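You operate a simulated robot arm through the tools that you are given. There is no shell and no other tool. Be economical: measure what you need, move in short steps, check, and stop when the job is done.

The job below is to be done with a simulated two-armed robot. You get a single attempt, and the scene is never put back.

Task
Pick up the white float with one hand, pass it to the other hand and put it on the back of the ware table.

The check looks at the end state, three seconds after you hand in, the way a careful person would. Anything else that was tipped, shoved, dropped, spilled or broken makes it a failure.

Robot
Two 7-joint arms with two-finger parallel grippers on one trunk, on a base that drives. Base frame: it is fixed to the floor where the robot stands at the start and does not move with it; the origin is under the middle of the robot, x ahead of it, y to its left, z up; the surface under the hand at the start is at about z = 0.88. Units: m, rad, N and s.
The left shoulder is at the start at [0.124, 0.171, 1.162], the right one opposite. With the tool pointing down near the work surface each hand reaches from about 0.44 to 0.92 m from the robot's upright axis, wherever it stands, measured 20 degrees to its own side. Places, roughly: back of the ware table (24x26 cm) [-2.62, 1.66, 0.66]. Payload 4.4 kg a hand.
The tool frame of a hand sits at the grasp point between the pads (the TCP): z along the fingers, y along the line on which they close. The tips reach 0.023 m beyond it. The gripper opens to 0.094 m. The fingers are 0.038 m wide and 0.01 m thick; the gripper's body (0.054 by 0.096 m) begins 0.039 m behind the TCP.
Orientation is told as [roll, pitch, yaw] about the base's x, y, z axes, in that order, counted from this pose: with the fingers straight down and closing along the base's y, the tool's x points along the base's -x, its y along +y and its z along -z.

Tools
- The arms move only by the tool send_rows. It takes "left_series", "right_series" or both (then of equal length, played together; a hand with none holds still); each is a list of rows, each a list of 3 entries, a list of its own where there are three numbers: the shift along the tool's x, y, z in units of 30 mm (1.0 is 30 mm), then the turn, a rotation vector about the tool's x, y, z in units of 5 degrees (1.0 is 5 degrees), then the closure, from 0 (fully open) to 1 (shut). In form: [[[dx, dy, dz], [rx, ry, rz], claw], ...]. A call has 1 to 12 rows; each row shifts and turns the commanded pose from where the row before left it, along the tool's axes as they then stand. A call with a number of a shift or a turn outside -1 to 1 is refused whole. Rows are played at 5 a second. More than 0.05 m and 0.15 rad between two rows, or a gripper value outside its range, and nothing of the call is played. A pose out of reach is approached as far as the arm can. The call stops where the force on the tool passes 40 N (or 10 N more than at its start, if that is more) or the arm is blocked; 0.2 s more then pass. Each finger travels about 0.072 m/s and halts on what it meets, pressing with about 35 N; the grip force reading is that of the motor and also rises with nothing between the fingers. The clock runs only during rows and for 0.2 s after the last one: add rows that do not move to give the fingers time. The reply holds the time, the measured pose of the TCP, the force on the tool along the base axes, the opening and the grip force, in the units named above and with some noise, with the torque about the TCP (base axes, N m) and any sound that the robot's microphone picked up.
- Cameras (640 x 400 px; columns grow to the right, rows downward): "scene" is now at [0.2437, -0.0118, 1.317]; the picture's right is [-0.12, -0.99, 0.00], its down [-0.44, 0.05, -0.90] and it looks along [0.89, -0.11, -0.44] (base axes); focal length 214 px, centre (320, 200). "left" rides on the left gripper at [0.086, -0.016, -0.074] in its tool frame; the picture's right is [0.18, 0.98, 0.00], its down [-0.58, 0.11, -0.81] and it looks along [-0.79, 0.15, 0.59] (tool axes); focal length 243 px, centre (320, 200). "right" rides on the right gripper at [0.086, 0.016, -0.075] in its tool frame; the picture's right is [-0.18, 0.98, 0.00], its down [-0.58, -0.11, -0.81] and it looks along [-0.79, -0.15, 0.59] (tool axes); focal length 243 px, centre (320, 200). There is no depth. A picture from a camera that has moved, and an enlarged one, comes with that camera's place and axes in the base frame and with its lens.
- get_image(camera): a new picture of that camera. It takes no simulated time.
- lift_body(by): slides the trunk up (or, below 0, down) by that many m; the arms and the scene camera ride with it, the base frame stays. It gives what a move gives, with no picture.
- drive_base(legs): drives the robot by 1 to 6 legs, each [ahead, left, turn to the left] in m, m and rad, along the robot's own axes; the way and the turn of a leg run together, so that a leg with both is an arc; at most 1.5 m and 3.142 rad a leg. The arms and the cameras ride along, it lands a little off, and it stops where it bumps. It gives what a move gives.
- aim_head(pan, tilt): turns the head with the scene camera to pan (to the left, within 1.396 rad either way) and tilt (down, from -0.506 to 1.204), counted from straight ahead of the robot. It gives what a move gives.
- inspect(camera, box): a new picture of the part [left, top, right, bottom] of that camera's present view, enlarged. It takes no simulated time.
- job_done(): hands the job in; it is judged then, once.

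Go step by step. Nothing tells you exact positions but the pictures and the camera data: compare them with the known pose of the tool, close in by small moves and look again before you grip or let go. The budget is 120 turns and 88 pictures, counting those below and the enlarged ones. Unless the task says otherwise, let go and move clear before handing in, and close with one line.

The tools are called after ">>>" as a command line: name --argument value ..., lists and objects as JSON in quotes. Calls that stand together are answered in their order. send_rows: Moves the arms, as the interface text tells. Its arguments: {"type":"object","properties":{"left_series":{"type":"array"},"right_series":{"type":"array"}},"required":[]} The other tools are called the same way: lift_body (by) slides the trunk up or down; drive_base (legs) drives the base; aim_head (pan, tilt) turns the head that bears the scene camera; get_image (camera) takes a picture; inspect (camera, box) takes an enlarged picture of a part of a camera's view; job_done () hands the job in.

At the start:

```text
time: 0.0
left_tool_pos: [0.4489, 0.096, 1.1574]
left_tool_rot: [-0.001, 0.0, -0.002]
left_ft_force: [0.4, -0.2, 1.0]
left_moment: [0.01, 0.0, 0.0]
left_width: 0.0939
left_finger_force: 0.1
right_tool_pos: [0.4223, -0.32, 1.1623]
right_tool_rot: [-0.001, 0.001, 0.0]
right_ft_force: [0.4, 0.3, 0.0]
right_moment: [-0.03, 0.0, -0.02]
right_width: 0.094
right_finger_force: 0.0
trunk travel left (down, up): [-0.175, 0.213]
robot x, y, heading: [0.0026, -0.0028, -0.001]
head pan, tilt: [-0.126, 0.454]
```

scene: 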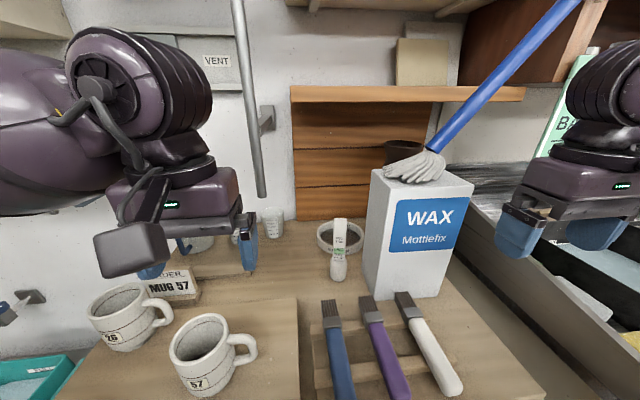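
right: 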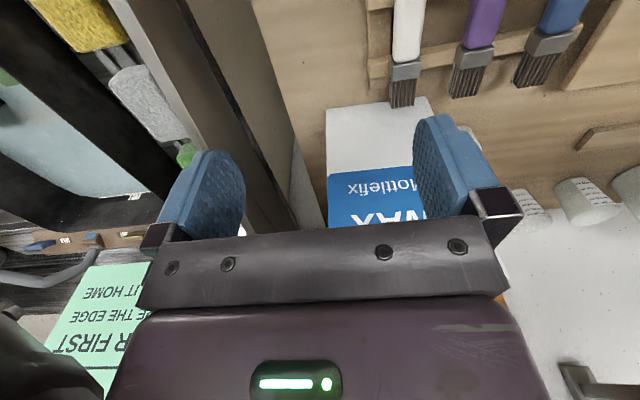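
left: 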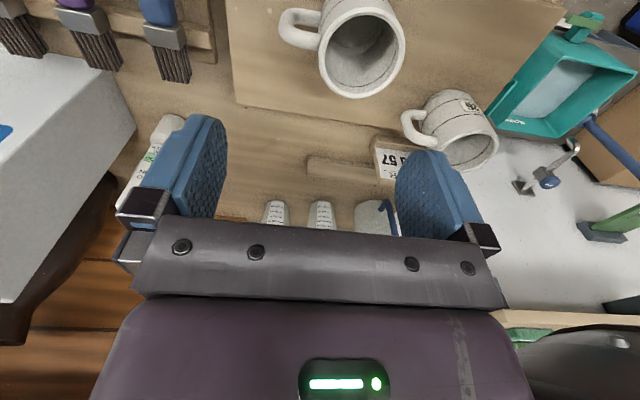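

I see a workbench with mugs, brushes and a wax box, and a trough on the right that may hold floats. I'll look around for the white float first.

>>> aim_head --pan -0.9 --tilt 0.6

>>> get_image --camera "scene"

>>> aim_head --pan 0.9 --tilt 0.6

>>> get_image --camera "scene"

```text
time: 1.1
left_tool_pos: [0.4486, 0.0965, 1.1555]
left_tool_rot: [-0.001, 0.0, 0.0]
left_ft_force: [0.5, 0.2, -0.7]
left_moment: [-0.03, 0.0, 0.02]
left_width: 0.0941
left_finger_force: 0.0
right_tool_pos: [0.4221, -0.3186, 1.1638]
right_tool_rot: [-0.001, 0.0, -0.001]
right_ft_force: [-0.1, 0.1, -0.6]
right_moment: [0.02, 0.02, -0.02]
right_width: 0.0938
right_finger_force: 0.1
trunk travel left (down, up): [-0.175, 0.213]
robot x, y, heading: [-0.0009, -0.0011, -0.003]
head pan, tilt: [-0.901, 0.6]
```

```text
84 pictures are left
camera scene: at [0.2075, -0.0695, 1.3039], right [-0.78, -0.62, 0.0], down [-0.35, 0.44, -0.83], along [0.51, -0.65, -0.56], focal length 214 px, centre (320, 200)
```

scene: 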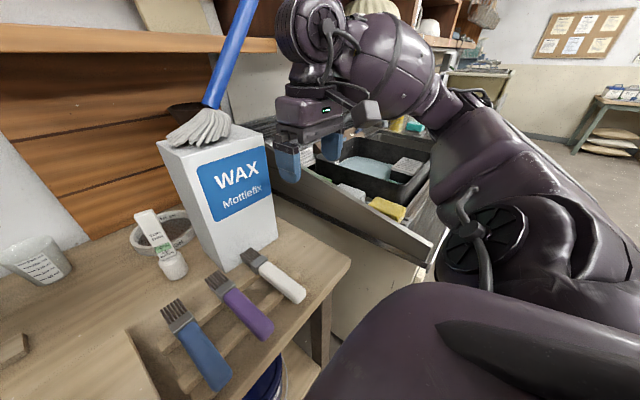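

```text
time: 2.9
left_tool_pos: [0.4479, 0.0974, 1.1567]
left_tool_rot: [0.0, 0.001, 0.001]
left_ft_force: [-0.1, -0.2, 0.8]
left_moment: [0.02, 0.01, -0.01]
left_width: 0.0937
left_finger_force: 0.1
right_tool_pos: [0.4218, -0.3203, 1.1646]
right_tool_rot: [0.0, -0.002, -0.001]
right_ft_force: [-0.1, 0.5, 0.4]
right_moment: [0.03, -0.01, 0.0]
right_width: 0.0939
right_finger_force: 0.0
trunk travel left (down, up): [-0.175, 0.213]
robot x, y, heading: [-0.0049, -0.0009, 0.002]
head pan, tilt: [0.901, 0.6]
```

```text
83 pictures are left
camera scene: at [0.2075, 0.0689, 1.3039], right [0.78, -0.62, 0.0], down [-0.35, -0.44, -0.83], along [0.51, 0.65, -0.56], focal length 214 px, centre (320, 200)
```

scene: 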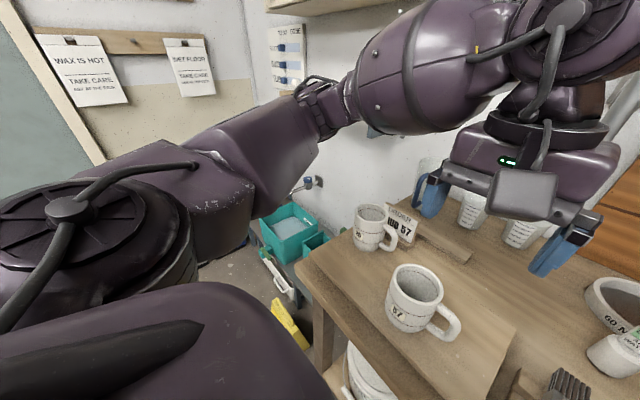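

There are several pale tool-like objects on the right sink and on the floor to the left. I'll enlarge both.

>>> inspect --camera "scene" --box '[220, 170, 340, 380]'

>>> inspect --camera "right" --box '[0, 0, 300, 400]'

>>> aim_head --pan -1.2 --tilt 0.45

>>> get_image --camera "scene"

>>> inspect --camera "scene" --box '[0, 100, 300, 280]'

```text
1.90 times, centred on (280, 275) of scene
camera zoom: at [0.2075, 0.0689, 1.3039], right [0.78, -0.62, 0.0], down [-0.35, -0.44, -0.83], along [0.51, 0.65, -0.56], focal length 408 px, centre (396, 57)
```

zoom: 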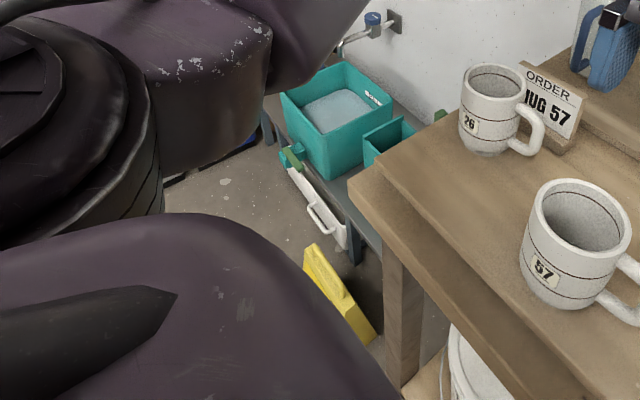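

```text
1.00 times, centred on (150, 200) of right (not enlarged: the box is as wide or as high as the picture)
camera zoom: at [0.3357, -0.3026, 1.2383], right [0.18, 0.98, 0.0], down [0.58, -0.11, 0.81], along [0.79, -0.15, -0.59], focal length 243 px, centre (490, 200)
```

zoom: 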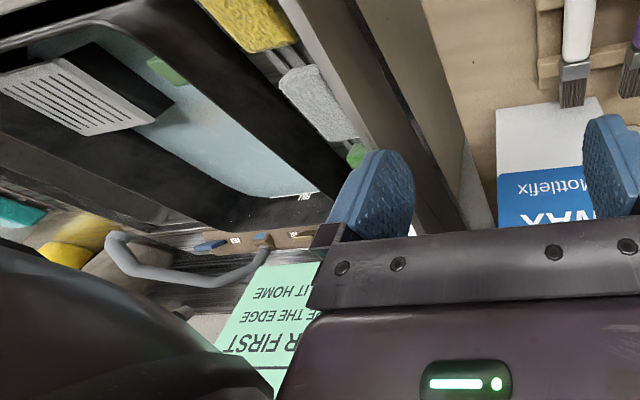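

```text
time: 4.9
left_tool_pos: [0.4488, 0.0964, 1.158]
left_tool_rot: [0.0, -0.002, -0.001]
left_ft_force: [0.1, -0.1, -0.2]
left_moment: [-0.02, -0.01, -0.02]
left_width: 0.094
left_finger_force: 0.1
right_tool_pos: [0.423, -0.3188, 1.1632]
right_tool_rot: [-0.002, 0.0, 0.0]
right_ft_force: [-0.4, -0.5, 0.3]
right_moment: [0.02, 0.0, -0.01]
right_width: 0.0939
right_finger_force: 0.0
trunk travel left (down, up): [-0.175, 0.213]
robot x, y, heading: [0.0017, -0.0002, 0.003]
head pan, tilt: [-1.201, 0.45]
```

```text
80 pictures are left
camera scene: at [0.1858, -0.086, 1.3174], right [-0.93, -0.36, 0.0], down [-0.16, 0.41, -0.9], along [0.33, -0.84, -0.44], focal length 214 px, centre (320, 200)
```

scene: 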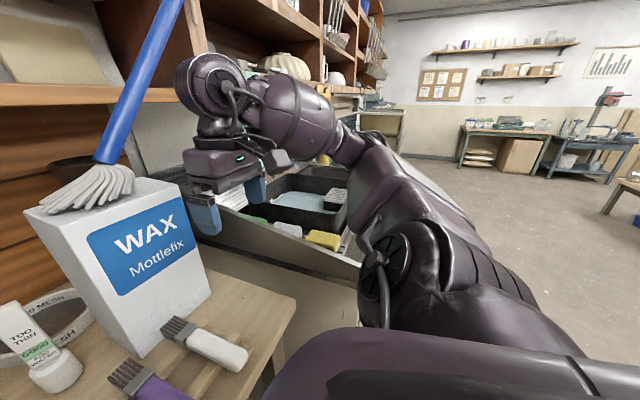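

```text
2.13 times, centred on (150, 190) of scene
camera zoom: at [0.1858, -0.086, 1.3174], right [-0.93, -0.36, 0.0], down [-0.16, 0.41, -0.9], along [0.33, -0.84, -0.44], focal length 458 px, centre (683, 221)
```

zoom: 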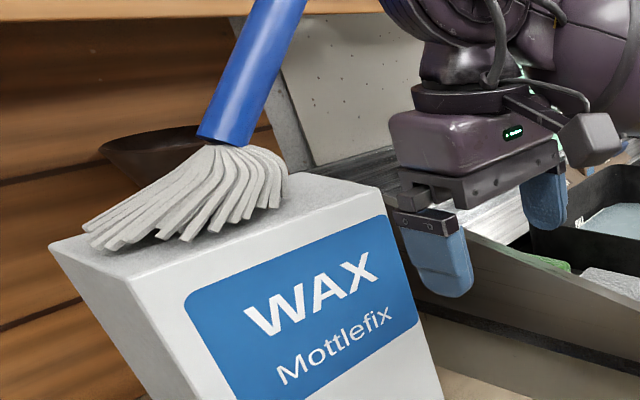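

There are two kinds of candidates: sponges by the sink, and a white board with a handle at the floor level on the left. I'll look closer at both.

>>> inspect --camera "scene" --box '[200, 160, 380, 270]'

>>> aim_head --pan 1.1 --tilt 0.9

>>> get_image --camera "scene"

>>> inspect --camera "scene" --box '[280, 100, 440, 200]'

```text
3.56 times, centred on (290, 215) of scene
camera zoom: at [0.1858, -0.086, 1.3174], right [-0.93, -0.36, 0.0], down [-0.16, 0.41, -0.9], along [0.33, -0.84, -0.44], focal length 763 px, centre (427, 147)
```

zoom: 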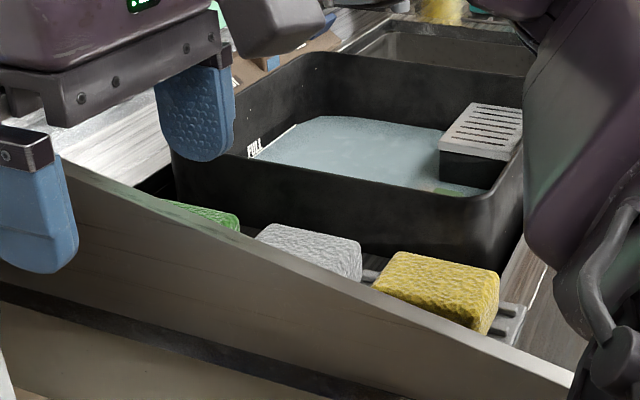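

```text
time: 7.0
left_tool_pos: [0.4491, 0.0972, 1.1577]
left_tool_rot: [0.001, 0.0, 0.001]
left_ft_force: [0.5, -0.2, 0.4]
left_moment: [0.01, 0.02, -0.02]
left_width: 0.0941
left_finger_force: 0.0
right_tool_pos: [0.4227, -0.3205, 1.1631]
right_tool_rot: [0.001, 0.0, 0.0]
right_ft_force: [-0.6, -0.1, 0.3]
right_moment: [-0.02, 0.01, -0.01]
right_width: 0.094
right_finger_force: 0.0
trunk travel left (down, up): [-0.175, 0.213]
robot x, y, heading: [0.0011, -0.0015, 0.002]
head pan, tilt: [1.1, 0.901]
```

```text
77 pictures are left
camera scene: at [0.1869, 0.0669, 1.2791], right [0.89, -0.45, 0.0], down [-0.36, -0.7, -0.62], along [0.28, 0.55, -0.78], focal length 214 px, centre (320, 200)
```

scene: 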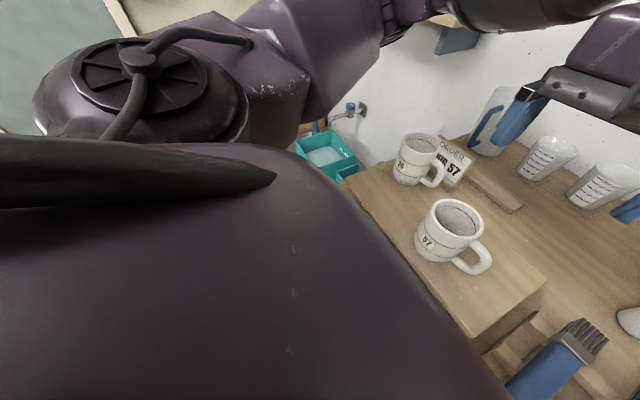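

```text
4.00 times, centred on (360, 150) of scene
camera zoom: at [0.1869, 0.0669, 1.2791], right [0.89, -0.45, 0.0], down [-0.36, -0.7, -0.62], along [0.28, 0.55, -0.78], focal length 858 px, centre (160, 400)
```

zoom: 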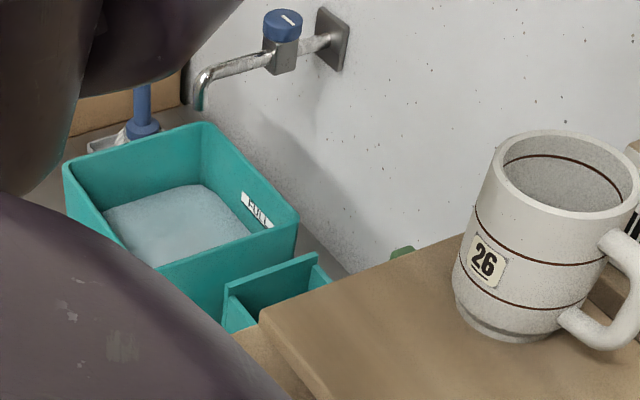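

The sink rail carries green, white and yellow blocks, and the slotted thing in the tub is another candidate. I'll back off straight to see everything better.

>>> drive_base --legs '[[-0.6, 0, 0]]'

>>> aim_head --pan 0.7 --tilt 0.5

>>> get_image --camera "scene"

>>> aim_head --pan -0.6 --tilt 0.4

>>> get_image --camera "scene"

```text
time: 10.4
left_tool_pos: [-0.1404, 0.0981, 1.1581]
left_tool_rot: [0.0, 0.002, 0.001]
left_ft_force: [-0.2, 0.0, 1.0]
left_moment: [0.01, 0.0, 0.0]
left_width: 0.094
left_finger_force: 0.1
right_tool_pos: [-0.1652, -0.3196, 1.1621]
right_tool_rot: [0.0, -0.001, 0.003]
right_ft_force: [-0.4, 0.1, 0.2]
right_moment: [-0.02, -0.06, -0.02]
right_width: 0.0938
right_finger_force: 0.1
trunk travel left (down, up): [-0.175, 0.213]
robot x, y, heading: [-0.5892, -0.0025, 0.007]
head pan, tilt: [1.1, 0.901]
```

```text
time: 11.3
left_tool_pos: [-0.1403, 0.0975, 1.1559]
left_tool_rot: [-0.001, 0.001, 0.002]
left_ft_force: [1.0, -0.2, 0.5]
left_moment: [0.0, 0.0, -0.01]
left_width: 0.0941
left_finger_force: 0.1
right_tool_pos: [-0.1655, -0.3199, 1.1634]
right_tool_rot: [0.001, 0.001, 0.006]
right_ft_force: [0.7, 0.4, -1.3]
right_moment: [0.03, -0.01, -0.01]
right_width: 0.094
right_finger_force: 0.1
trunk travel left (down, up): [-0.175, 0.213]
robot x, y, heading: [-0.5881, -0.0012, 0.006]
head pan, tilt: [0.7, 0.499]
```

```text
75 pictures are left
camera scene: at [-0.3673, 0.0582, 1.3129], right [0.65, -0.76, 0.0], down [-0.37, -0.31, -0.88], along [0.67, 0.57, -0.48], focal length 214 px, centre (320, 200)
```

scene: 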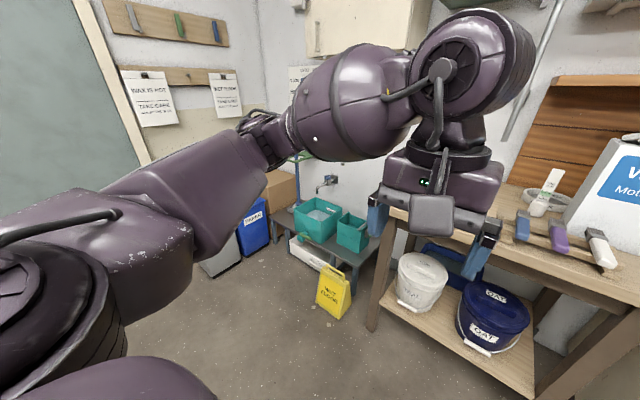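

```text
time: 12.7
left_tool_pos: [-0.1412, 0.0976, 1.1575]
left_tool_rot: [0.001, 0.001, 0.002]
left_ft_force: [0.0, 0.5, -0.9]
left_moment: [0.02, -0.02, 0.02]
left_width: 0.094
left_finger_force: 0.0
right_tool_pos: [-0.1662, -0.3188, 1.1638]
right_tool_rot: [0.0, 0.0, 0.003]
right_ft_force: [-0.4, -0.2, 0.3]
right_moment: [-0.06, -0.01, 0.02]
right_width: 0.0944
right_finger_force: 0.1
trunk travel left (down, up): [-0.175, 0.213]
robot x, y, heading: [-0.589, -0.0014, 0.006]
head pan, tilt: [-0.6, 0.4]
```

```text
74 pictures are left
camera scene: at [-0.3601, -0.0528, 1.3221], right [-0.56, -0.83, 0.0], down [-0.32, 0.22, -0.92], along [0.76, -0.52, -0.39], focal length 214 px, centre (320, 200)
```

scene: 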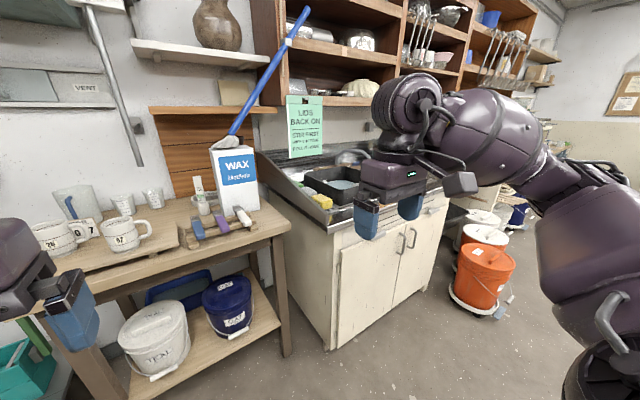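

Only the sink corner looks promising so far. I'll swing the robot round in place to see the rest of the room and the ware table.

>>> drive_base --legs '[[-0.2, 0, 0], [0, 0, -0.9]]'

>>> aim_head --pan 0.2 --tilt 0.3

>>> get_image --camera "scene"

>>> inspect --camera "scene" --box '[150, 160, 350, 285]'

>>> aim_head --pan -1.2 --tilt 0.3

>>> get_image --camera "scene"

```text
time: 16.7
left_tool_pos: [-0.4363, -0.296, 1.1569]
left_tool_rot: [0.001, 0.0, -0.907]
left_ft_force: [0.2, -0.5, -0.4]
left_moment: [0.02, -0.03, -0.02]
left_width: 0.094
left_finger_force: 0.1
right_tool_pos: [-0.7797, -0.531, 1.1639]
right_tool_rot: [-0.001, 0.001, -0.907]
right_ft_force: [1.2, -0.4, -0.7]
right_moment: [-0.01, -0.01, 0.02]
right_width: 0.094
right_finger_force: 0.1
trunk travel left (down, up): [-0.175, 0.213]
robot x, y, heading: [-0.787, -0.0035, -0.909]
head pan, tilt: [-0.6, 0.4]
```

```text
time: 17.8
left_tool_pos: [-0.4363, -0.296, 1.1583]
left_tool_rot: [-0.001, 0.001, -0.909]
left_ft_force: [-0.2, 0.4, -0.4]
left_moment: [-0.04, 0.01, -0.01]
left_width: 0.0939
left_finger_force: 0.0
right_tool_pos: [-0.7797, -0.5307, 1.1631]
right_tool_rot: [0.002, 0.0, -0.906]
right_ft_force: [0.5, -0.3, -0.2]
right_moment: [-0.02, -0.01, 0.0]
right_width: 0.0941
right_finger_force: 0.0
trunk travel left (down, up): [-0.175, 0.213]
robot x, y, heading: [-0.7914, -0.0021, -0.904]
head pan, tilt: [0.201, 0.3]
```

```text
73 pictures are left
camera scene: at [-0.6241, -0.1824, 1.3313], right [-0.65, -0.76, 0.0], down [-0.23, 0.19, -0.96], along [0.73, -0.62, -0.3], focal length 214 px, centre (320, 200)
```

scene: 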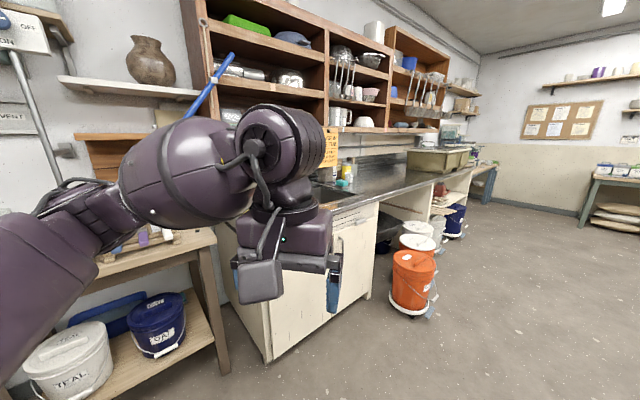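

```text
3.20 times, centred on (250, 222) of scene
camera zoom: at [-0.6241, -0.1824, 1.3313], right [-0.65, -0.76, 0.0], down [-0.23, 0.19, -0.96], along [0.73, -0.62, -0.3], focal length 686 px, centre (544, 128)
```

zoom: 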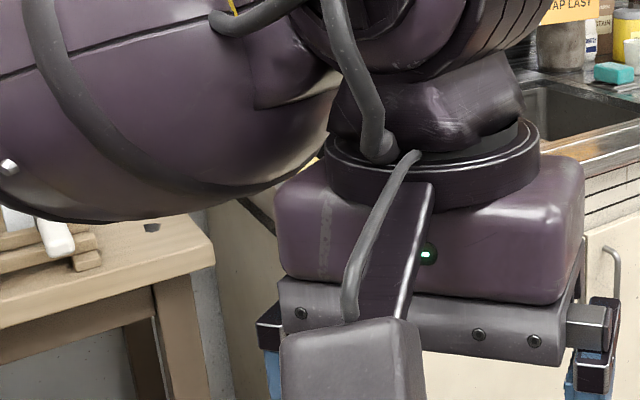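

```text
time: 19.3
left_tool_pos: [-0.4356, -0.2944, 1.1577]
left_tool_rot: [-0.001, 0.0, -0.907]
left_ft_force: [-0.4, -0.7, -1.1]
left_moment: [0.01, 0.0, -0.01]
left_width: 0.0942
left_finger_force: 0.1
right_tool_pos: [-0.7805, -0.5302, 1.1643]
right_tool_rot: [0.002, 0.0, -0.905]
right_ft_force: [0.0, -1.0, 0.5]
right_moment: [-0.01, 0.01, 0.03]
right_width: 0.094
right_finger_force: 0.1
trunk travel left (down, up): [-0.175, 0.213]
robot x, y, heading: [-0.7899, -0.0029, -0.905]
head pan, tilt: [-1.201, 0.3]
```

```text
71 pictures are left
camera scene: at [-0.7427, -0.2021, 1.3313], right [-0.86, 0.51, 0.0], down [0.15, 0.25, -0.96], along [-0.49, -0.82, -0.3], focal length 214 px, centre (320, 200)
```

scene: 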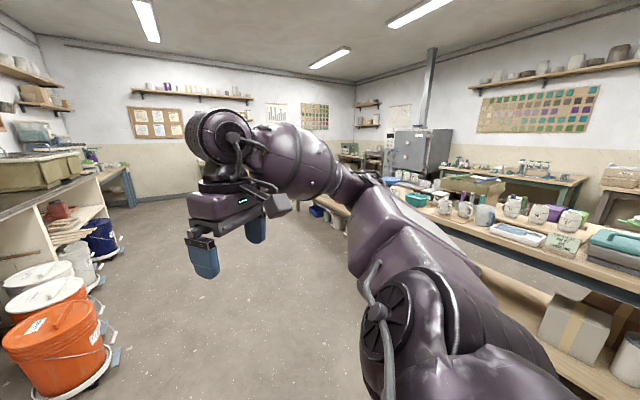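

The long bench on the far side seems to be the ware table area. I'll turn toward it to view it.

>>> drive_base --legs '[[0, 0, -1.57]]'

>>> aim_head --pan 0.0 --tilt 0.35

>>> get_image --camera "scene"

>>> aim_head --pan -0.9 --tilt 0.35

>>> get_image --camera "scene"

```text
time: 23.5
left_tool_pos: [-1.0714, -0.3639, 1.1585]
left_tool_rot: [-0.001, 0.0, -2.446]
left_ft_force: [-0.2, -0.1, -0.1]
left_moment: [0.01, 0.03, 0.05]
left_width: 0.094
left_finger_force: 0.0
right_tool_pos: [-1.318, -0.0279, 1.1629]
right_tool_rot: [0.0, 0.0, -2.446]
right_ft_force: [0.2, -0.1, 0.1]
right_moment: [0.03, -0.03, -0.03]
right_width: 0.0941
right_finger_force: 0.0
trunk travel left (down, up): [-0.175, 0.213]
robot x, y, heading: [-0.7901, -0.0009, -2.442]
head pan, tilt: [-1.201, 0.3]
```

```text
time: 24.9
left_tool_pos: [-1.0716, -0.363, 1.1577]
left_tool_rot: [-0.002, 0.0, -2.445]
left_ft_force: [0.3, 0.6, -0.4]
left_moment: [0.03, 0.05, 0.04]
left_width: 0.0941
left_finger_force: 0.0
right_tool_pos: [-1.3184, -0.0261, 1.1632]
right_tool_rot: [0.001, 0.001, -2.444]
right_ft_force: [0.5, 0.1, -0.9]
right_moment: [0.02, 0.01, 0.0]
right_width: 0.0939
right_finger_force: 0.0
trunk travel left (down, up): [-0.175, 0.213]
robot x, y, heading: [-0.7916, -0.0024, -2.446]
head pan, tilt: [0.0, 0.351]
```

```text
70 pictures are left
camera scene: at [-0.978, -0.1591, 1.3266], right [-0.64, 0.77, 0.0], down [0.26, 0.22, -0.94], along [-0.72, -0.6, -0.34], focal length 214 px, centre (320, 200)
```

scene: 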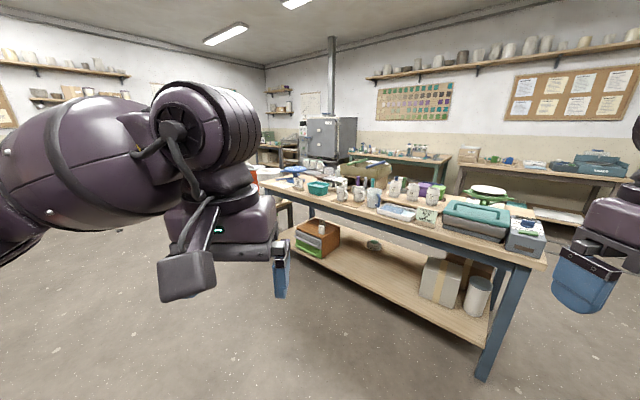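

```text
time: 26.1
left_tool_pos: [-1.0722, -0.3631, 1.158]
left_tool_rot: [-0.001, -0.001, -2.444]
left_ft_force: [-1.3, 0.1, 0.0]
left_moment: [-0.01, 0.01, 0.01]
left_width: 0.0942
left_finger_force: 0.1
right_tool_pos: [-1.3188, -0.0275, 1.1617]
right_tool_rot: [0.0, 0.001, -2.446]
right_ft_force: [0.9, 0.3, 0.2]
right_moment: [0.01, 0.01, -0.02]
right_width: 0.0941
right_finger_force: 0.0
trunk travel left (down, up): [-0.175, 0.213]
robot x, y, heading: [-0.7916, -0.0038, -2.443]
head pan, tilt: [-0.901, 0.351]
```

```text
69 pictures are left
camera scene: at [-0.9977, -0.0807, 1.3266], right [0.2, 0.98, 0.0], down [0.34, -0.07, -0.94], along [-0.92, 0.19, -0.34], focal length 214 px, centre (320, 200)
```

scene: 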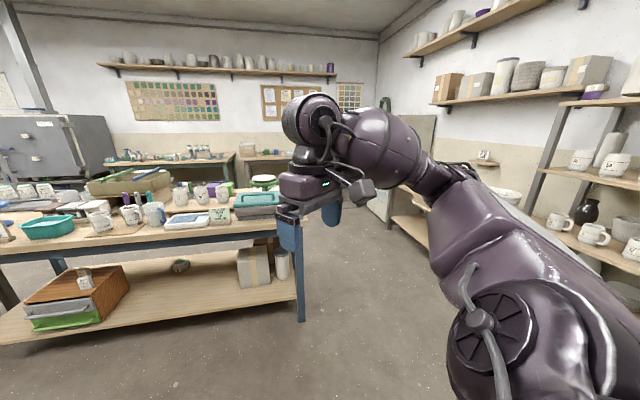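

The ware table lies further round to the right. I'll turn more to view it.

>>> drive_base --legs '[[0, 0, -1.5]]'

>>> aim_head --pan 0.0 --tilt 0.35

>>> get_image --camera "scene"

>>> inspect --camera "scene" --box '[220, 160, 420, 285]'

```text
time: 30.1
left_tool_pos: [-1.1803, 0.2381, 1.1577]
left_tool_rot: [-0.002, -0.001, 2.379]
left_ft_force: [-0.2, 0.6, 0.1]
left_moment: [0.01, 0.01, 0.03]
left_width: 0.0943
left_finger_force: 0.1
right_tool_pos: [-0.8734, 0.5205, 1.1647]
right_tool_rot: [0.0, 0.0, 2.38]
right_ft_force: [0.3, 0.1, -0.1]
right_moment: [-0.01, 0.02, -0.01]
right_width: 0.0939
right_finger_force: 0.2
trunk travel left (down, up): [-0.175, 0.213]
robot x, y, heading: [-0.7884, 0.0001, 2.376]
head pan, tilt: [-0.901, 0.351]
```

```text
time: 31.3
left_tool_pos: [-1.1819, 0.2386, 1.1568]
left_tool_rot: [0.0, 0.0, 2.378]
left_ft_force: [-1.7, 0.3, 0.4]
left_moment: [-0.02, -0.02, 0.02]
left_width: 0.0939
left_finger_force: 0.1
right_tool_pos: [-0.8726, 0.5216, 1.1639]
right_tool_rot: [-0.001, 0.0, 2.38]
right_ft_force: [0.6, 0.6, 0.1]
right_moment: [-0.01, -0.01, 0.01]
right_width: 0.0938
right_finger_force: 0.1
trunk travel left (down, up): [-0.175, 0.213]
robot x, y, heading: [-0.7892, -0.0013, 2.383]
head pan, tilt: [0.0, 0.351]
```

```text
68 pictures are left
camera scene: at [-0.9671, 0.1682, 1.3266], right [0.69, 0.72, 0.0], down [0.25, -0.24, -0.94], along [-0.68, 0.65, -0.34], focal length 214 px, centre (320, 200)
```

scene: 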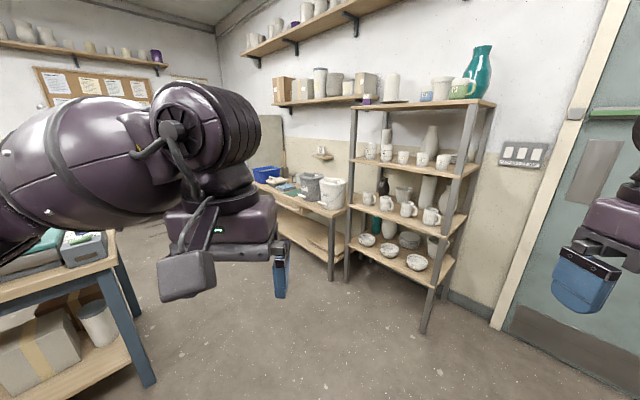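

```text
3.20 times, centred on (320, 222) of scene
camera zoom: at [-0.9671, 0.1682, 1.3266], right [0.69, 0.72, 0.0], down [0.25, -0.24, -0.94], along [-0.68, 0.65, -0.34], focal length 686 px, centre (320, 128)
```

zoom: 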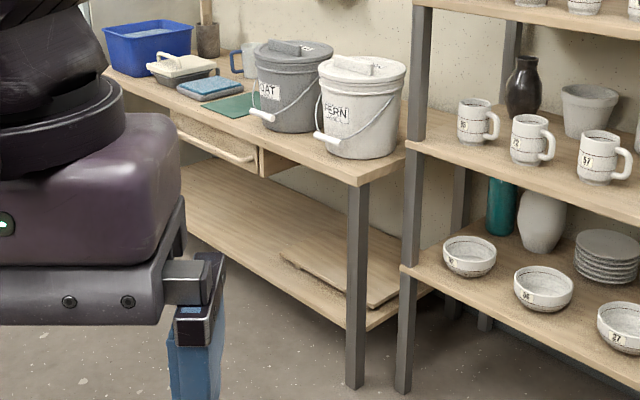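

The ware table, against the wall, carries two pails, a green mat, a white thing with a handle on a grey tray and a blue block. I'll drive closer to look.

>>> drive_base --legs '[[0.6, 0, 0]]'

>>> aim_head --pan 0.05 --tilt 0.4

>>> get_image --camera "scene"

>>> inspect --camera "scene" --box '[240, 140, 400, 240]'

```text
time: 34.6
left_tool_pos: [-1.6058, 0.6601, 1.157]
left_tool_rot: [-0.001, -0.001, 2.366]
left_ft_force: [-0.5, -0.4, 0.4]
left_moment: [0.01, 0.01, -0.01]
left_width: 0.0938
left_finger_force: 0.0
right_tool_pos: [-1.2956, 0.9383, 1.1635]
right_tool_rot: [-0.001, -0.001, 2.366]
right_ft_force: [-0.7, 0.1, 1.2]
right_moment: [-0.04, -0.02, -0.02]
right_width: 0.094
right_finger_force: 0.1
trunk travel left (down, up): [-0.175, 0.213]
robot x, y, heading: [-1.2188, 0.4135, 2.363]
head pan, tilt: [0.0, 0.351]
```

```text
time: 35.3
left_tool_pos: [-1.6062, 0.6593, 1.1578]
left_tool_rot: [0.001, 0.002, 2.364]
left_ft_force: [0.5, -0.5, 0.0]
left_moment: [-0.01, -0.04, -0.02]
left_width: 0.0941
left_finger_force: 0.0
right_tool_pos: [-1.2952, 0.9386, 1.1635]
right_tool_rot: [0.0, 0.001, 2.364]
right_ft_force: [-0.3, -0.6, -0.7]
right_moment: [0.03, 0.03, -0.02]
right_width: 0.0941
right_finger_force: 0.0
trunk travel left (down, up): [-0.175, 0.213]
robot x, y, heading: [-1.2169, 0.4142, 2.363]
head pan, tilt: [0.051, 0.4]
```

```text
66 pictures are left
camera scene: at [-1.3961, 0.5821, 1.3221], right [0.66, 0.75, 0.0], down [0.29, -0.26, -0.92], along [-0.69, 0.61, -0.39], focal length 214 px, centre (320, 200)
```

scene: 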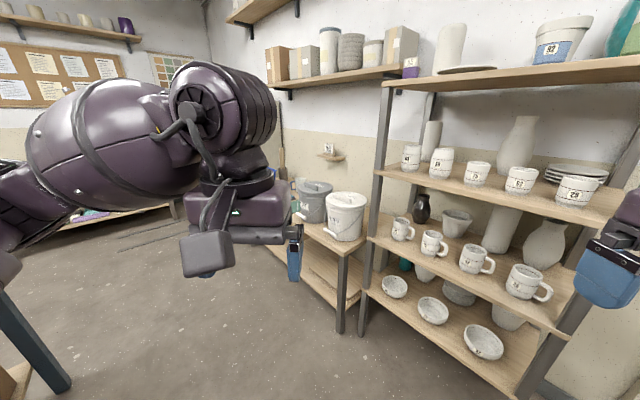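

```text
4.00 times, centred on (320, 190) of scene
camera zoom: at [-1.3961, 0.5821, 1.3221], right [0.66, 0.75, 0.0], down [0.29, -0.26, -0.92], along [-0.69, 0.61, -0.39], focal length 858 px, centre (320, 240)
```

zoom: 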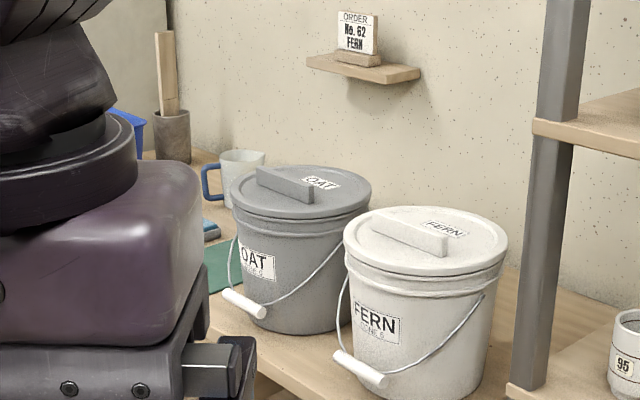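

The target zone looks to lie behind the grey pail. I'll drive around to face the table squarely and see its whole top.

>>> drive_base --legs '[[0, 0, -0.792], [0.1, 0.6, 0], [0.1, 0.6, 0]]'

>>> aim_head --pan 0.0 --tilt 0.6

>>> get_image --camera "scene"

```text
time: 48.4
left_tool_pos: [-2.5, 1.082, 1.1576]
left_tool_rot: [0.0, -0.001, 1.55]
left_ft_force: [0.0, -0.6, 0.1]
left_moment: [-0.01, 0.04, 0.0]
left_width: 0.094
left_finger_force: 0.0
right_tool_pos: [-2.0838, 1.0465, 1.1639]
right_tool_rot: [0.0, -0.001, 1.551]
right_ft_force: [0.1, -0.7, -0.7]
right_moment: [0.04, -0.03, 0.02]
right_width: 0.0939
right_finger_force: 0.0
trunk travel left (down, up): [-0.175, 0.213]
robot x, y, heading: [-2.4118, 0.6318, 1.548]
head pan, tilt: [0.051, 0.4]
```

```text
time: 49.2
left_tool_pos: [-2.4999, 1.0817, 1.157]
left_tool_rot: [-0.001, -0.002, 1.551]
left_ft_force: [0.2, 0.6, -0.5]
left_moment: [0.02, 0.02, 0.0]
left_width: 0.0941
left_finger_force: 0.1
right_tool_pos: [-2.0823, 1.0472, 1.1642]
right_tool_rot: [0.0, 0.0, 1.551]
right_ft_force: [0.2, 0.4, -0.5]
right_moment: [-0.04, 0.02, -0.01]
right_width: 0.0941
right_finger_force: 0.1
trunk travel left (down, up): [-0.175, 0.213]
robot x, y, heading: [-2.4134, 0.6321, 1.547]
head pan, tilt: [0.0, 0.6]
```

```text
64 pictures are left
camera scene: at [-2.4066, 0.8719, 1.3039], right [1.0, -0.02, 0.0], down [-0.01, -0.56, -0.83], along [0.02, 0.83, -0.56], focal length 214 px, centre (320, 200)
```

scene: 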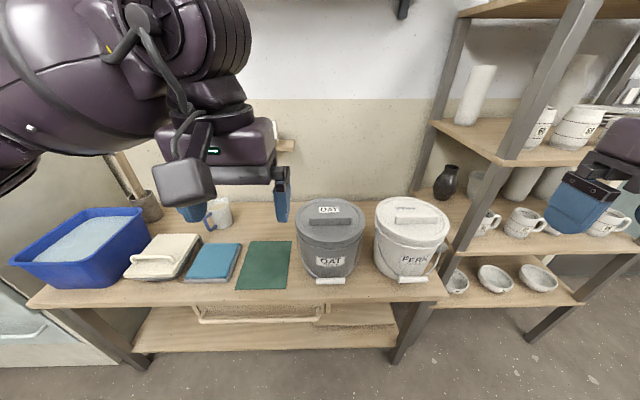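

Now the table shows: blue bin, white handled block, blue block, green mat, mug, pails. The target zone is the bare wood behind the green mat. I'll zoom on the white block.

>>> inspect --camera "scene" --box '[100, 180, 300, 305]'

>>> get_image --camera "left"

```text
3.20 times, centred on (200, 242) of scene
camera zoom: at [-2.4066, 0.8719, 1.3039], right [1.0, -0.02, 0.0], down [-0.01, -0.56, -0.83], along [0.02, 0.83, -0.56], focal length 686 px, centre (704, 64)
```

zoom: 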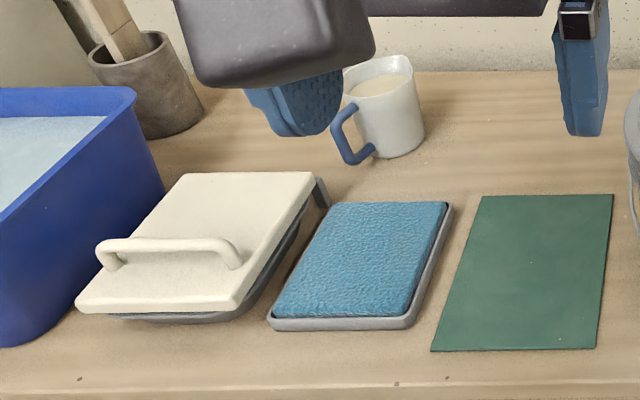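

```text
62 pictures are left
camera left: at [-2.4843, 0.9955, 1.2326], right [-0.99, -0.16, 0.0], down [-0.1, 0.58, 0.81], along [-0.13, 0.8, -0.59], focal length 243 px, centre (320, 200)
```

left: 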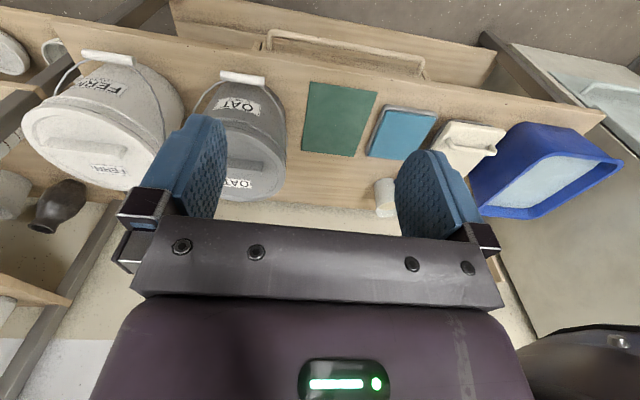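

This is clearly the white float: a white board with a bridge handle resting on a grey tray, around (-2.97, 1.43). I want to stand more to the left and closer, so I'll check what's on the left first.

>>> aim_head --pan 0.8 --tilt 0.5

>>> get_image --camera "scene"

```text
time: 50.3
left_tool_pos: [-2.4983, 1.0811, 1.1584]
left_tool_rot: [0.0, 0.001, 1.549]
left_ft_force: [-0.2, 0.3, -0.3]
left_moment: [0.0, 0.02, 0.03]
left_width: 0.0942
left_finger_force: 0.1
right_tool_pos: [-2.0836, 1.0471, 1.1637]
right_tool_rot: [0.0, -0.002, 1.551]
right_ft_force: [0.1, -0.6, 0.3]
right_moment: [0.0, 0.0, 0.02]
right_width: 0.0942
right_finger_force: 0.0
trunk travel left (down, up): [-0.175, 0.213]
robot x, y, heading: [-2.4124, 0.6287, 1.549]
head pan, tilt: [0.799, 0.499]
```

```text
61 pictures are left
camera scene: at [-2.4722, 0.8484, 1.3129], right [0.71, 0.7, 0.0], down [0.34, -0.34, -0.88], along [-0.62, 0.63, -0.48], focal length 214 px, centre (320, 200)
```

scene: 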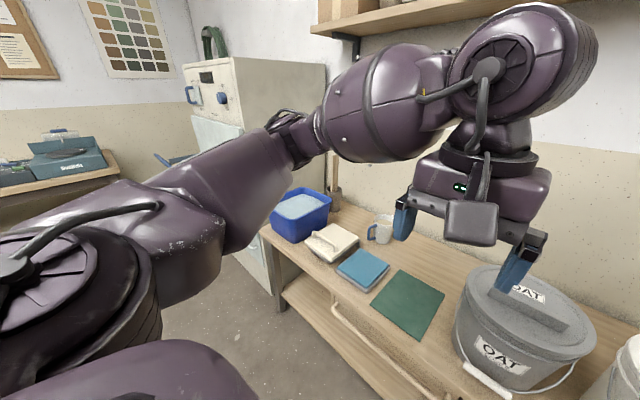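

A tall cabinet stands left of the table at about x < -3.3. I'll move left about 0.33 m and forward 0.2 m, leaving the elbow room.

>>> drive_base --legs '[[0, 0.33, 0.02], [0.2, 0, 0]]'

>>> aim_head --pan 0.35 --tilt 0.75

>>> get_image --camera "scene"

>>> get_image --camera "left"

```text
time: 55.0
left_tool_pos: [-2.8392, 1.2819, 1.1575]
left_tool_rot: [0.0, -0.002, 1.574]
left_ft_force: [-0.7, 0.9, -1.3]
left_moment: [-0.02, 0.0, 0.02]
left_width: 0.0939
left_finger_force: 0.0
right_tool_pos: [-2.4212, 1.2566, 1.1641]
right_tool_rot: [0.001, -0.001, 1.573]
right_ft_force: [-0.2, 0.0, -1.6]
right_moment: [-0.01, 0.03, -0.01]
right_width: 0.0941
right_finger_force: 0.1
trunk travel left (down, up): [-0.175, 0.213]
robot x, y, heading: [-2.7412, 0.8344, 1.571]
head pan, tilt: [0.799, 0.499]
```

```text
time: 55.9
left_tool_pos: [-2.8383, 1.2808, 1.1575]
left_tool_rot: [0.0, 0.0, 1.571]
left_ft_force: [0.3, 0.2, 1.0]
left_moment: [-0.02, 0.01, 0.03]
left_width: 0.0938
left_finger_force: 0.0
right_tool_pos: [-2.4225, 1.2557, 1.1639]
right_tool_rot: [-0.001, -0.001, 1.571]
right_ft_force: [-0.9, -0.6, 0.5]
right_moment: [-0.02, 0.03, -0.02]
right_width: 0.0939
right_finger_force: 0.0
trunk travel left (down, up): [-0.175, 0.213]
robot x, y, heading: [-2.7388, 0.8331, 1.572]
head pan, tilt: [0.351, 0.75]
```

```text
60 pictures are left
camera scene: at [-2.7703, 1.0633, 1.291], right [0.94, 0.35, 0.0], down [0.24, -0.64, -0.73], along [-0.25, 0.69, -0.68], focal length 214 px, centre (320, 200)
```

scene: 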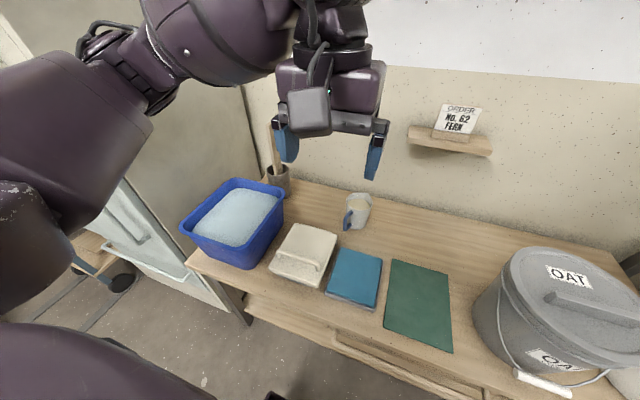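

```text
59 pictures are left
camera left: at [-2.8222, 1.1957, 1.2327], right [-0.98, -0.18, 0.0], down [-0.11, 0.58, 0.81], along [-0.15, 0.79, -0.59], focal length 243 px, centre (320, 200)
```

left: 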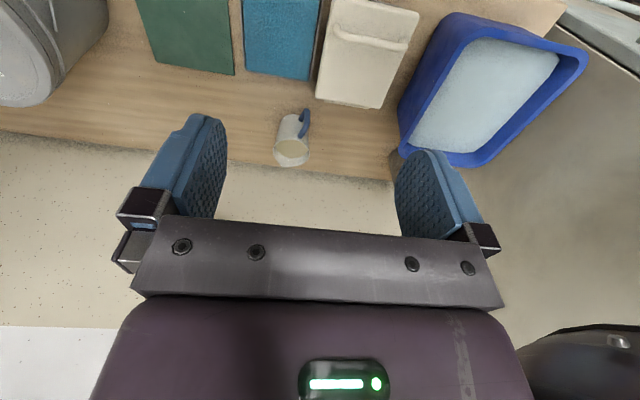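

The float, handle, tray and neighbours are clear now. I'll enlarge the float to triangulate its handle.

>>> inspect --camera "scene" --box '[240, 180, 400, 320]'

>>> inspect --camera "left" --box '[300, 0, 440, 120]'

```text
2.86 times, centred on (320, 250) of scene
camera zoom: at [-2.7703, 1.0633, 1.291], right [0.94, 0.35, 0.0], down [0.24, -0.64, -0.73], along [-0.25, 0.69, -0.68], focal length 613 px, centre (320, 57)
```

zoom: 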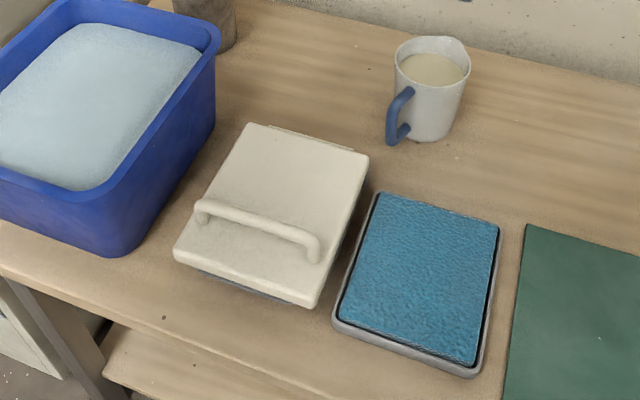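

```text
3.33 times, centred on (370, 60) of left
camera zoom: at [-2.8222, 1.1957, 1.2327], right [-0.98, -0.18, 0.0], down [-0.11, 0.58, 0.81], along [-0.15, 0.79, -0.59], focal length 809 px, centre (153, 667)
```

zoom: 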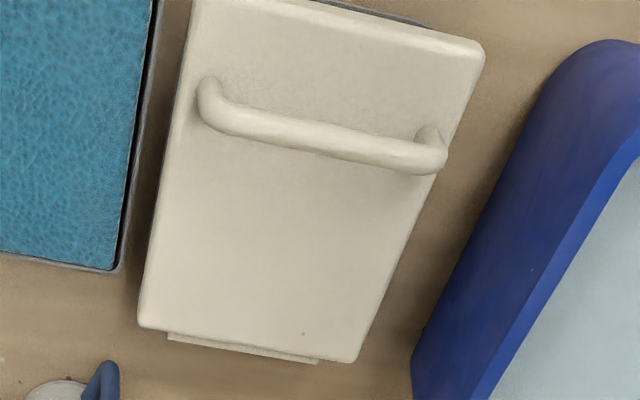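

Triangulation gives the handle top near (-2.94, 1.34, 0.78), running along x, with the board top at about z 0.73 and spanning x -3.01 to -2.87 and y 1.31 to 1.49. The blue bin crowds the left side, so the right hand will pick (camera outward). I'll turn the robot left 0.5 rad to bring the right hand round to it.

>>> drive_base --legs '[[0, 0, 0.5]]'

>>> send_rows --right_series '[[[0, 0, 0], [0, 0, -1], 0], [[0, 0, 0], [0, 0, -1], 0], [[0, 0, 0], [0, 0, -1], 0], [[0, 0, 0], [0, 0, -1], 0], [[0, 0, 0], [0, 0, -1], 0], [[0, 0, 0], [0, 0, -1], 0], [[0, 0, 0], [0, 0, -1], 0], [[0, 0, 0], [0, 0, -1], 0], [[0, 0, 0], [0, 0, -1], 0], [[0, 0, 0], [0, 0, -1], 0], [[0, 0, 0], [0, 0, -1], 0], [[0, 0, 0], [0, 0, -1], 0]]'

>>> aim_head --pan -0.1 --tilt 0.8

>>> get_image --camera "scene"

```text
time: 57.7
left_tool_pos: [-3.0441, 1.178, 1.1577]
left_tool_rot: [0.0, 0.001, 2.076]
left_ft_force: [0.6, -0.6, 0.3]
left_moment: [-0.03, 0.0, 0.01]
left_width: 0.0941
left_finger_force: 0.0
right_tool_pos: [-2.6669, 1.3577, 1.1635]
right_tool_rot: [0.001, 0.0, 2.075]
right_ft_force: [0.0, 0.3, -1.2]
right_moment: [-0.04, -0.05, -0.04]
right_width: 0.0942
right_finger_force: 0.0
trunk travel left (down, up): [-0.175, 0.213]
robot x, y, heading: [-2.7371, 0.8356, 2.074]
head pan, tilt: [0.351, 0.75]
```

```text
time: 60.3
left_tool_pos: [-3.0436, 1.1792, 1.1574]
left_tool_rot: [0.0, 0.0, 2.076]
left_ft_force: [0.2, 0.0, -0.5]
left_moment: [0.0, -0.04, 0.0]
left_width: 0.0939
left_finger_force: 0.1
right_tool_pos: [-2.6673, 1.3577, 1.1622]
right_tool_rot: [0.0, 0.0, 3.125]
right_ft_force: [0.6, -0.4, 0.6]
right_moment: [0.04, 0.01, -0.03]
right_width: 0.094
right_finger_force: 0.0
trunk travel left (down, up): [-0.175, 0.213]
robot x, y, heading: [-2.7391, 0.8345, 2.077]
head pan, tilt: [0.351, 0.75]
```

```text
time: 61.2
left_tool_pos: [-3.0428, 1.1782, 1.158]
left_tool_rot: [0.0, -0.001, 2.075]
left_ft_force: [0.7, -0.3, 0.6]
left_moment: [0.01, -0.01, -0.01]
left_width: 0.0938
left_finger_force: 0.0
right_tool_pos: [-2.668, 1.3576, 1.1643]
right_tool_rot: [0.0, 0.0, 3.122]
right_ft_force: [-0.7, -0.6, -0.3]
right_moment: [0.0, 0.01, 0.0]
right_width: 0.0939
right_finger_force: 0.1
trunk travel left (down, up): [-0.175, 0.213]
robot x, y, heading: [-2.738, 0.833, 2.079]
head pan, tilt: [-0.099, 0.799]
```

```text
56 pictures are left
camera scene: at [-2.8471, 1.0406, 1.287], right [0.92, 0.4, 0.0], down [0.28, -0.66, -0.7], along [-0.28, 0.64, -0.72], focal length 214 px, centre (320, 200)
```

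scene: 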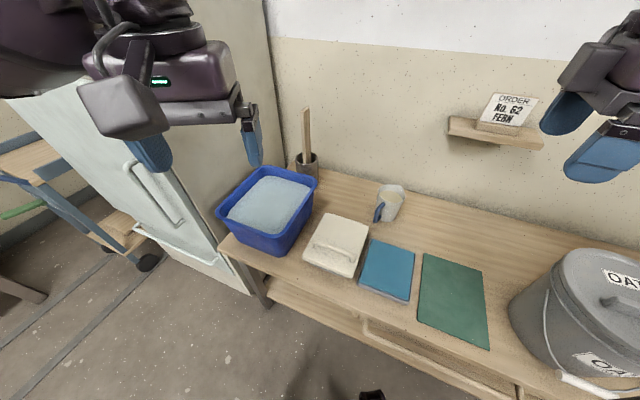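

The left hand is clear of the way. I'll bring the right hand over the right half of the handle, well above it.

>>> send_rows --right_series '[[[-0.987, 0.07, 0.875], [0, 0, 0], 0], [[-0.987, 0.07, 0.875], [0, 0, 0], 0], [[-0.987, 0.07, 0.875], [0, 0, 0], 0], [[-0.987, 0.07, 0.875], [0, 0, 0], 0], [[-0.987, 0.07, 0.875], [0, 0, 0], 0], [[-0.987, 0.07, 0.875], [0, 0, 0], 0], [[-0.987, 0.07, 0.875], [0, 0, 0], 0], [[-0.987, 0.07, 0.875], [0, 0, -0.2], 0]]'

>>> get_image --camera "scene"

>>> get_image --camera "right"

```text
time: 63.0
left_tool_pos: [-3.0443, 1.1795, 1.1572]
left_tool_rot: [-0.001, 0.003, 2.075]
left_ft_force: [-0.6, -0.3, -0.4]
left_moment: [0.04, 0.02, 0.02]
left_width: 0.0941
left_finger_force: 0.0
right_tool_pos: [-2.9052, 1.346, 0.9545]
right_tool_rot: [-0.001, 0.001, 3.14]
right_ft_force: [0.2, 0.8, 0.0]
right_moment: [0.0, 0.01, 0.01]
right_width: 0.0943
right_finger_force: 0.1
trunk travel left (down, up): [-0.175, 0.213]
robot x, y, heading: [-2.7446, 0.8328, 2.074]
head pan, tilt: [-0.099, 0.799]
```

```text
55 pictures are left
camera scene: at [-2.8478, 1.0408, 1.2868], right [0.92, 0.39, 0.0], down [0.28, -0.66, -0.7], along [-0.27, 0.64, -0.72], focal length 214 px, centre (320, 200)
```

scene: 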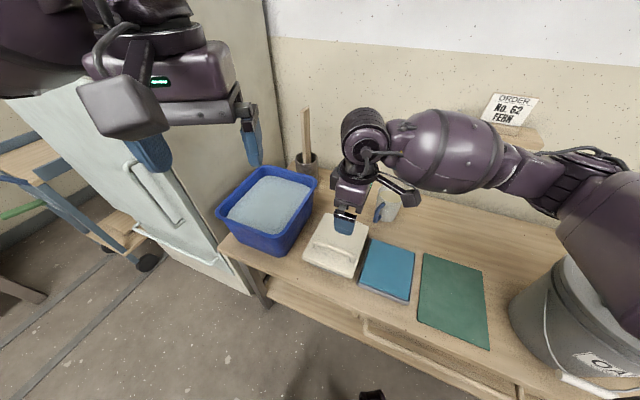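

```text
54 pictures are left
camera right: at [-2.8187, 1.3302, 1.0284], right [-0.19, -0.98, 0.0], down [-0.58, 0.11, 0.81], along [-0.79, 0.15, -0.59], focal length 243 px, centre (320, 200)
```

right: 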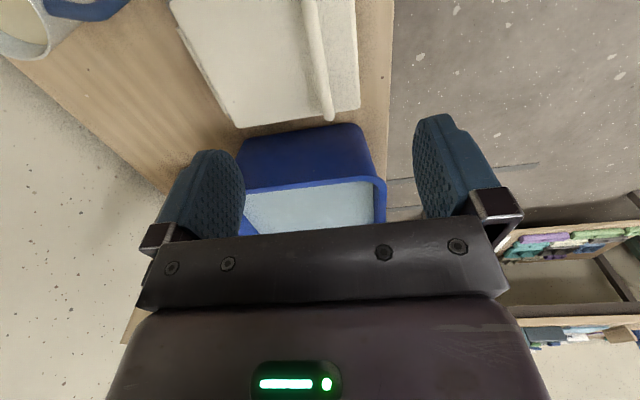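

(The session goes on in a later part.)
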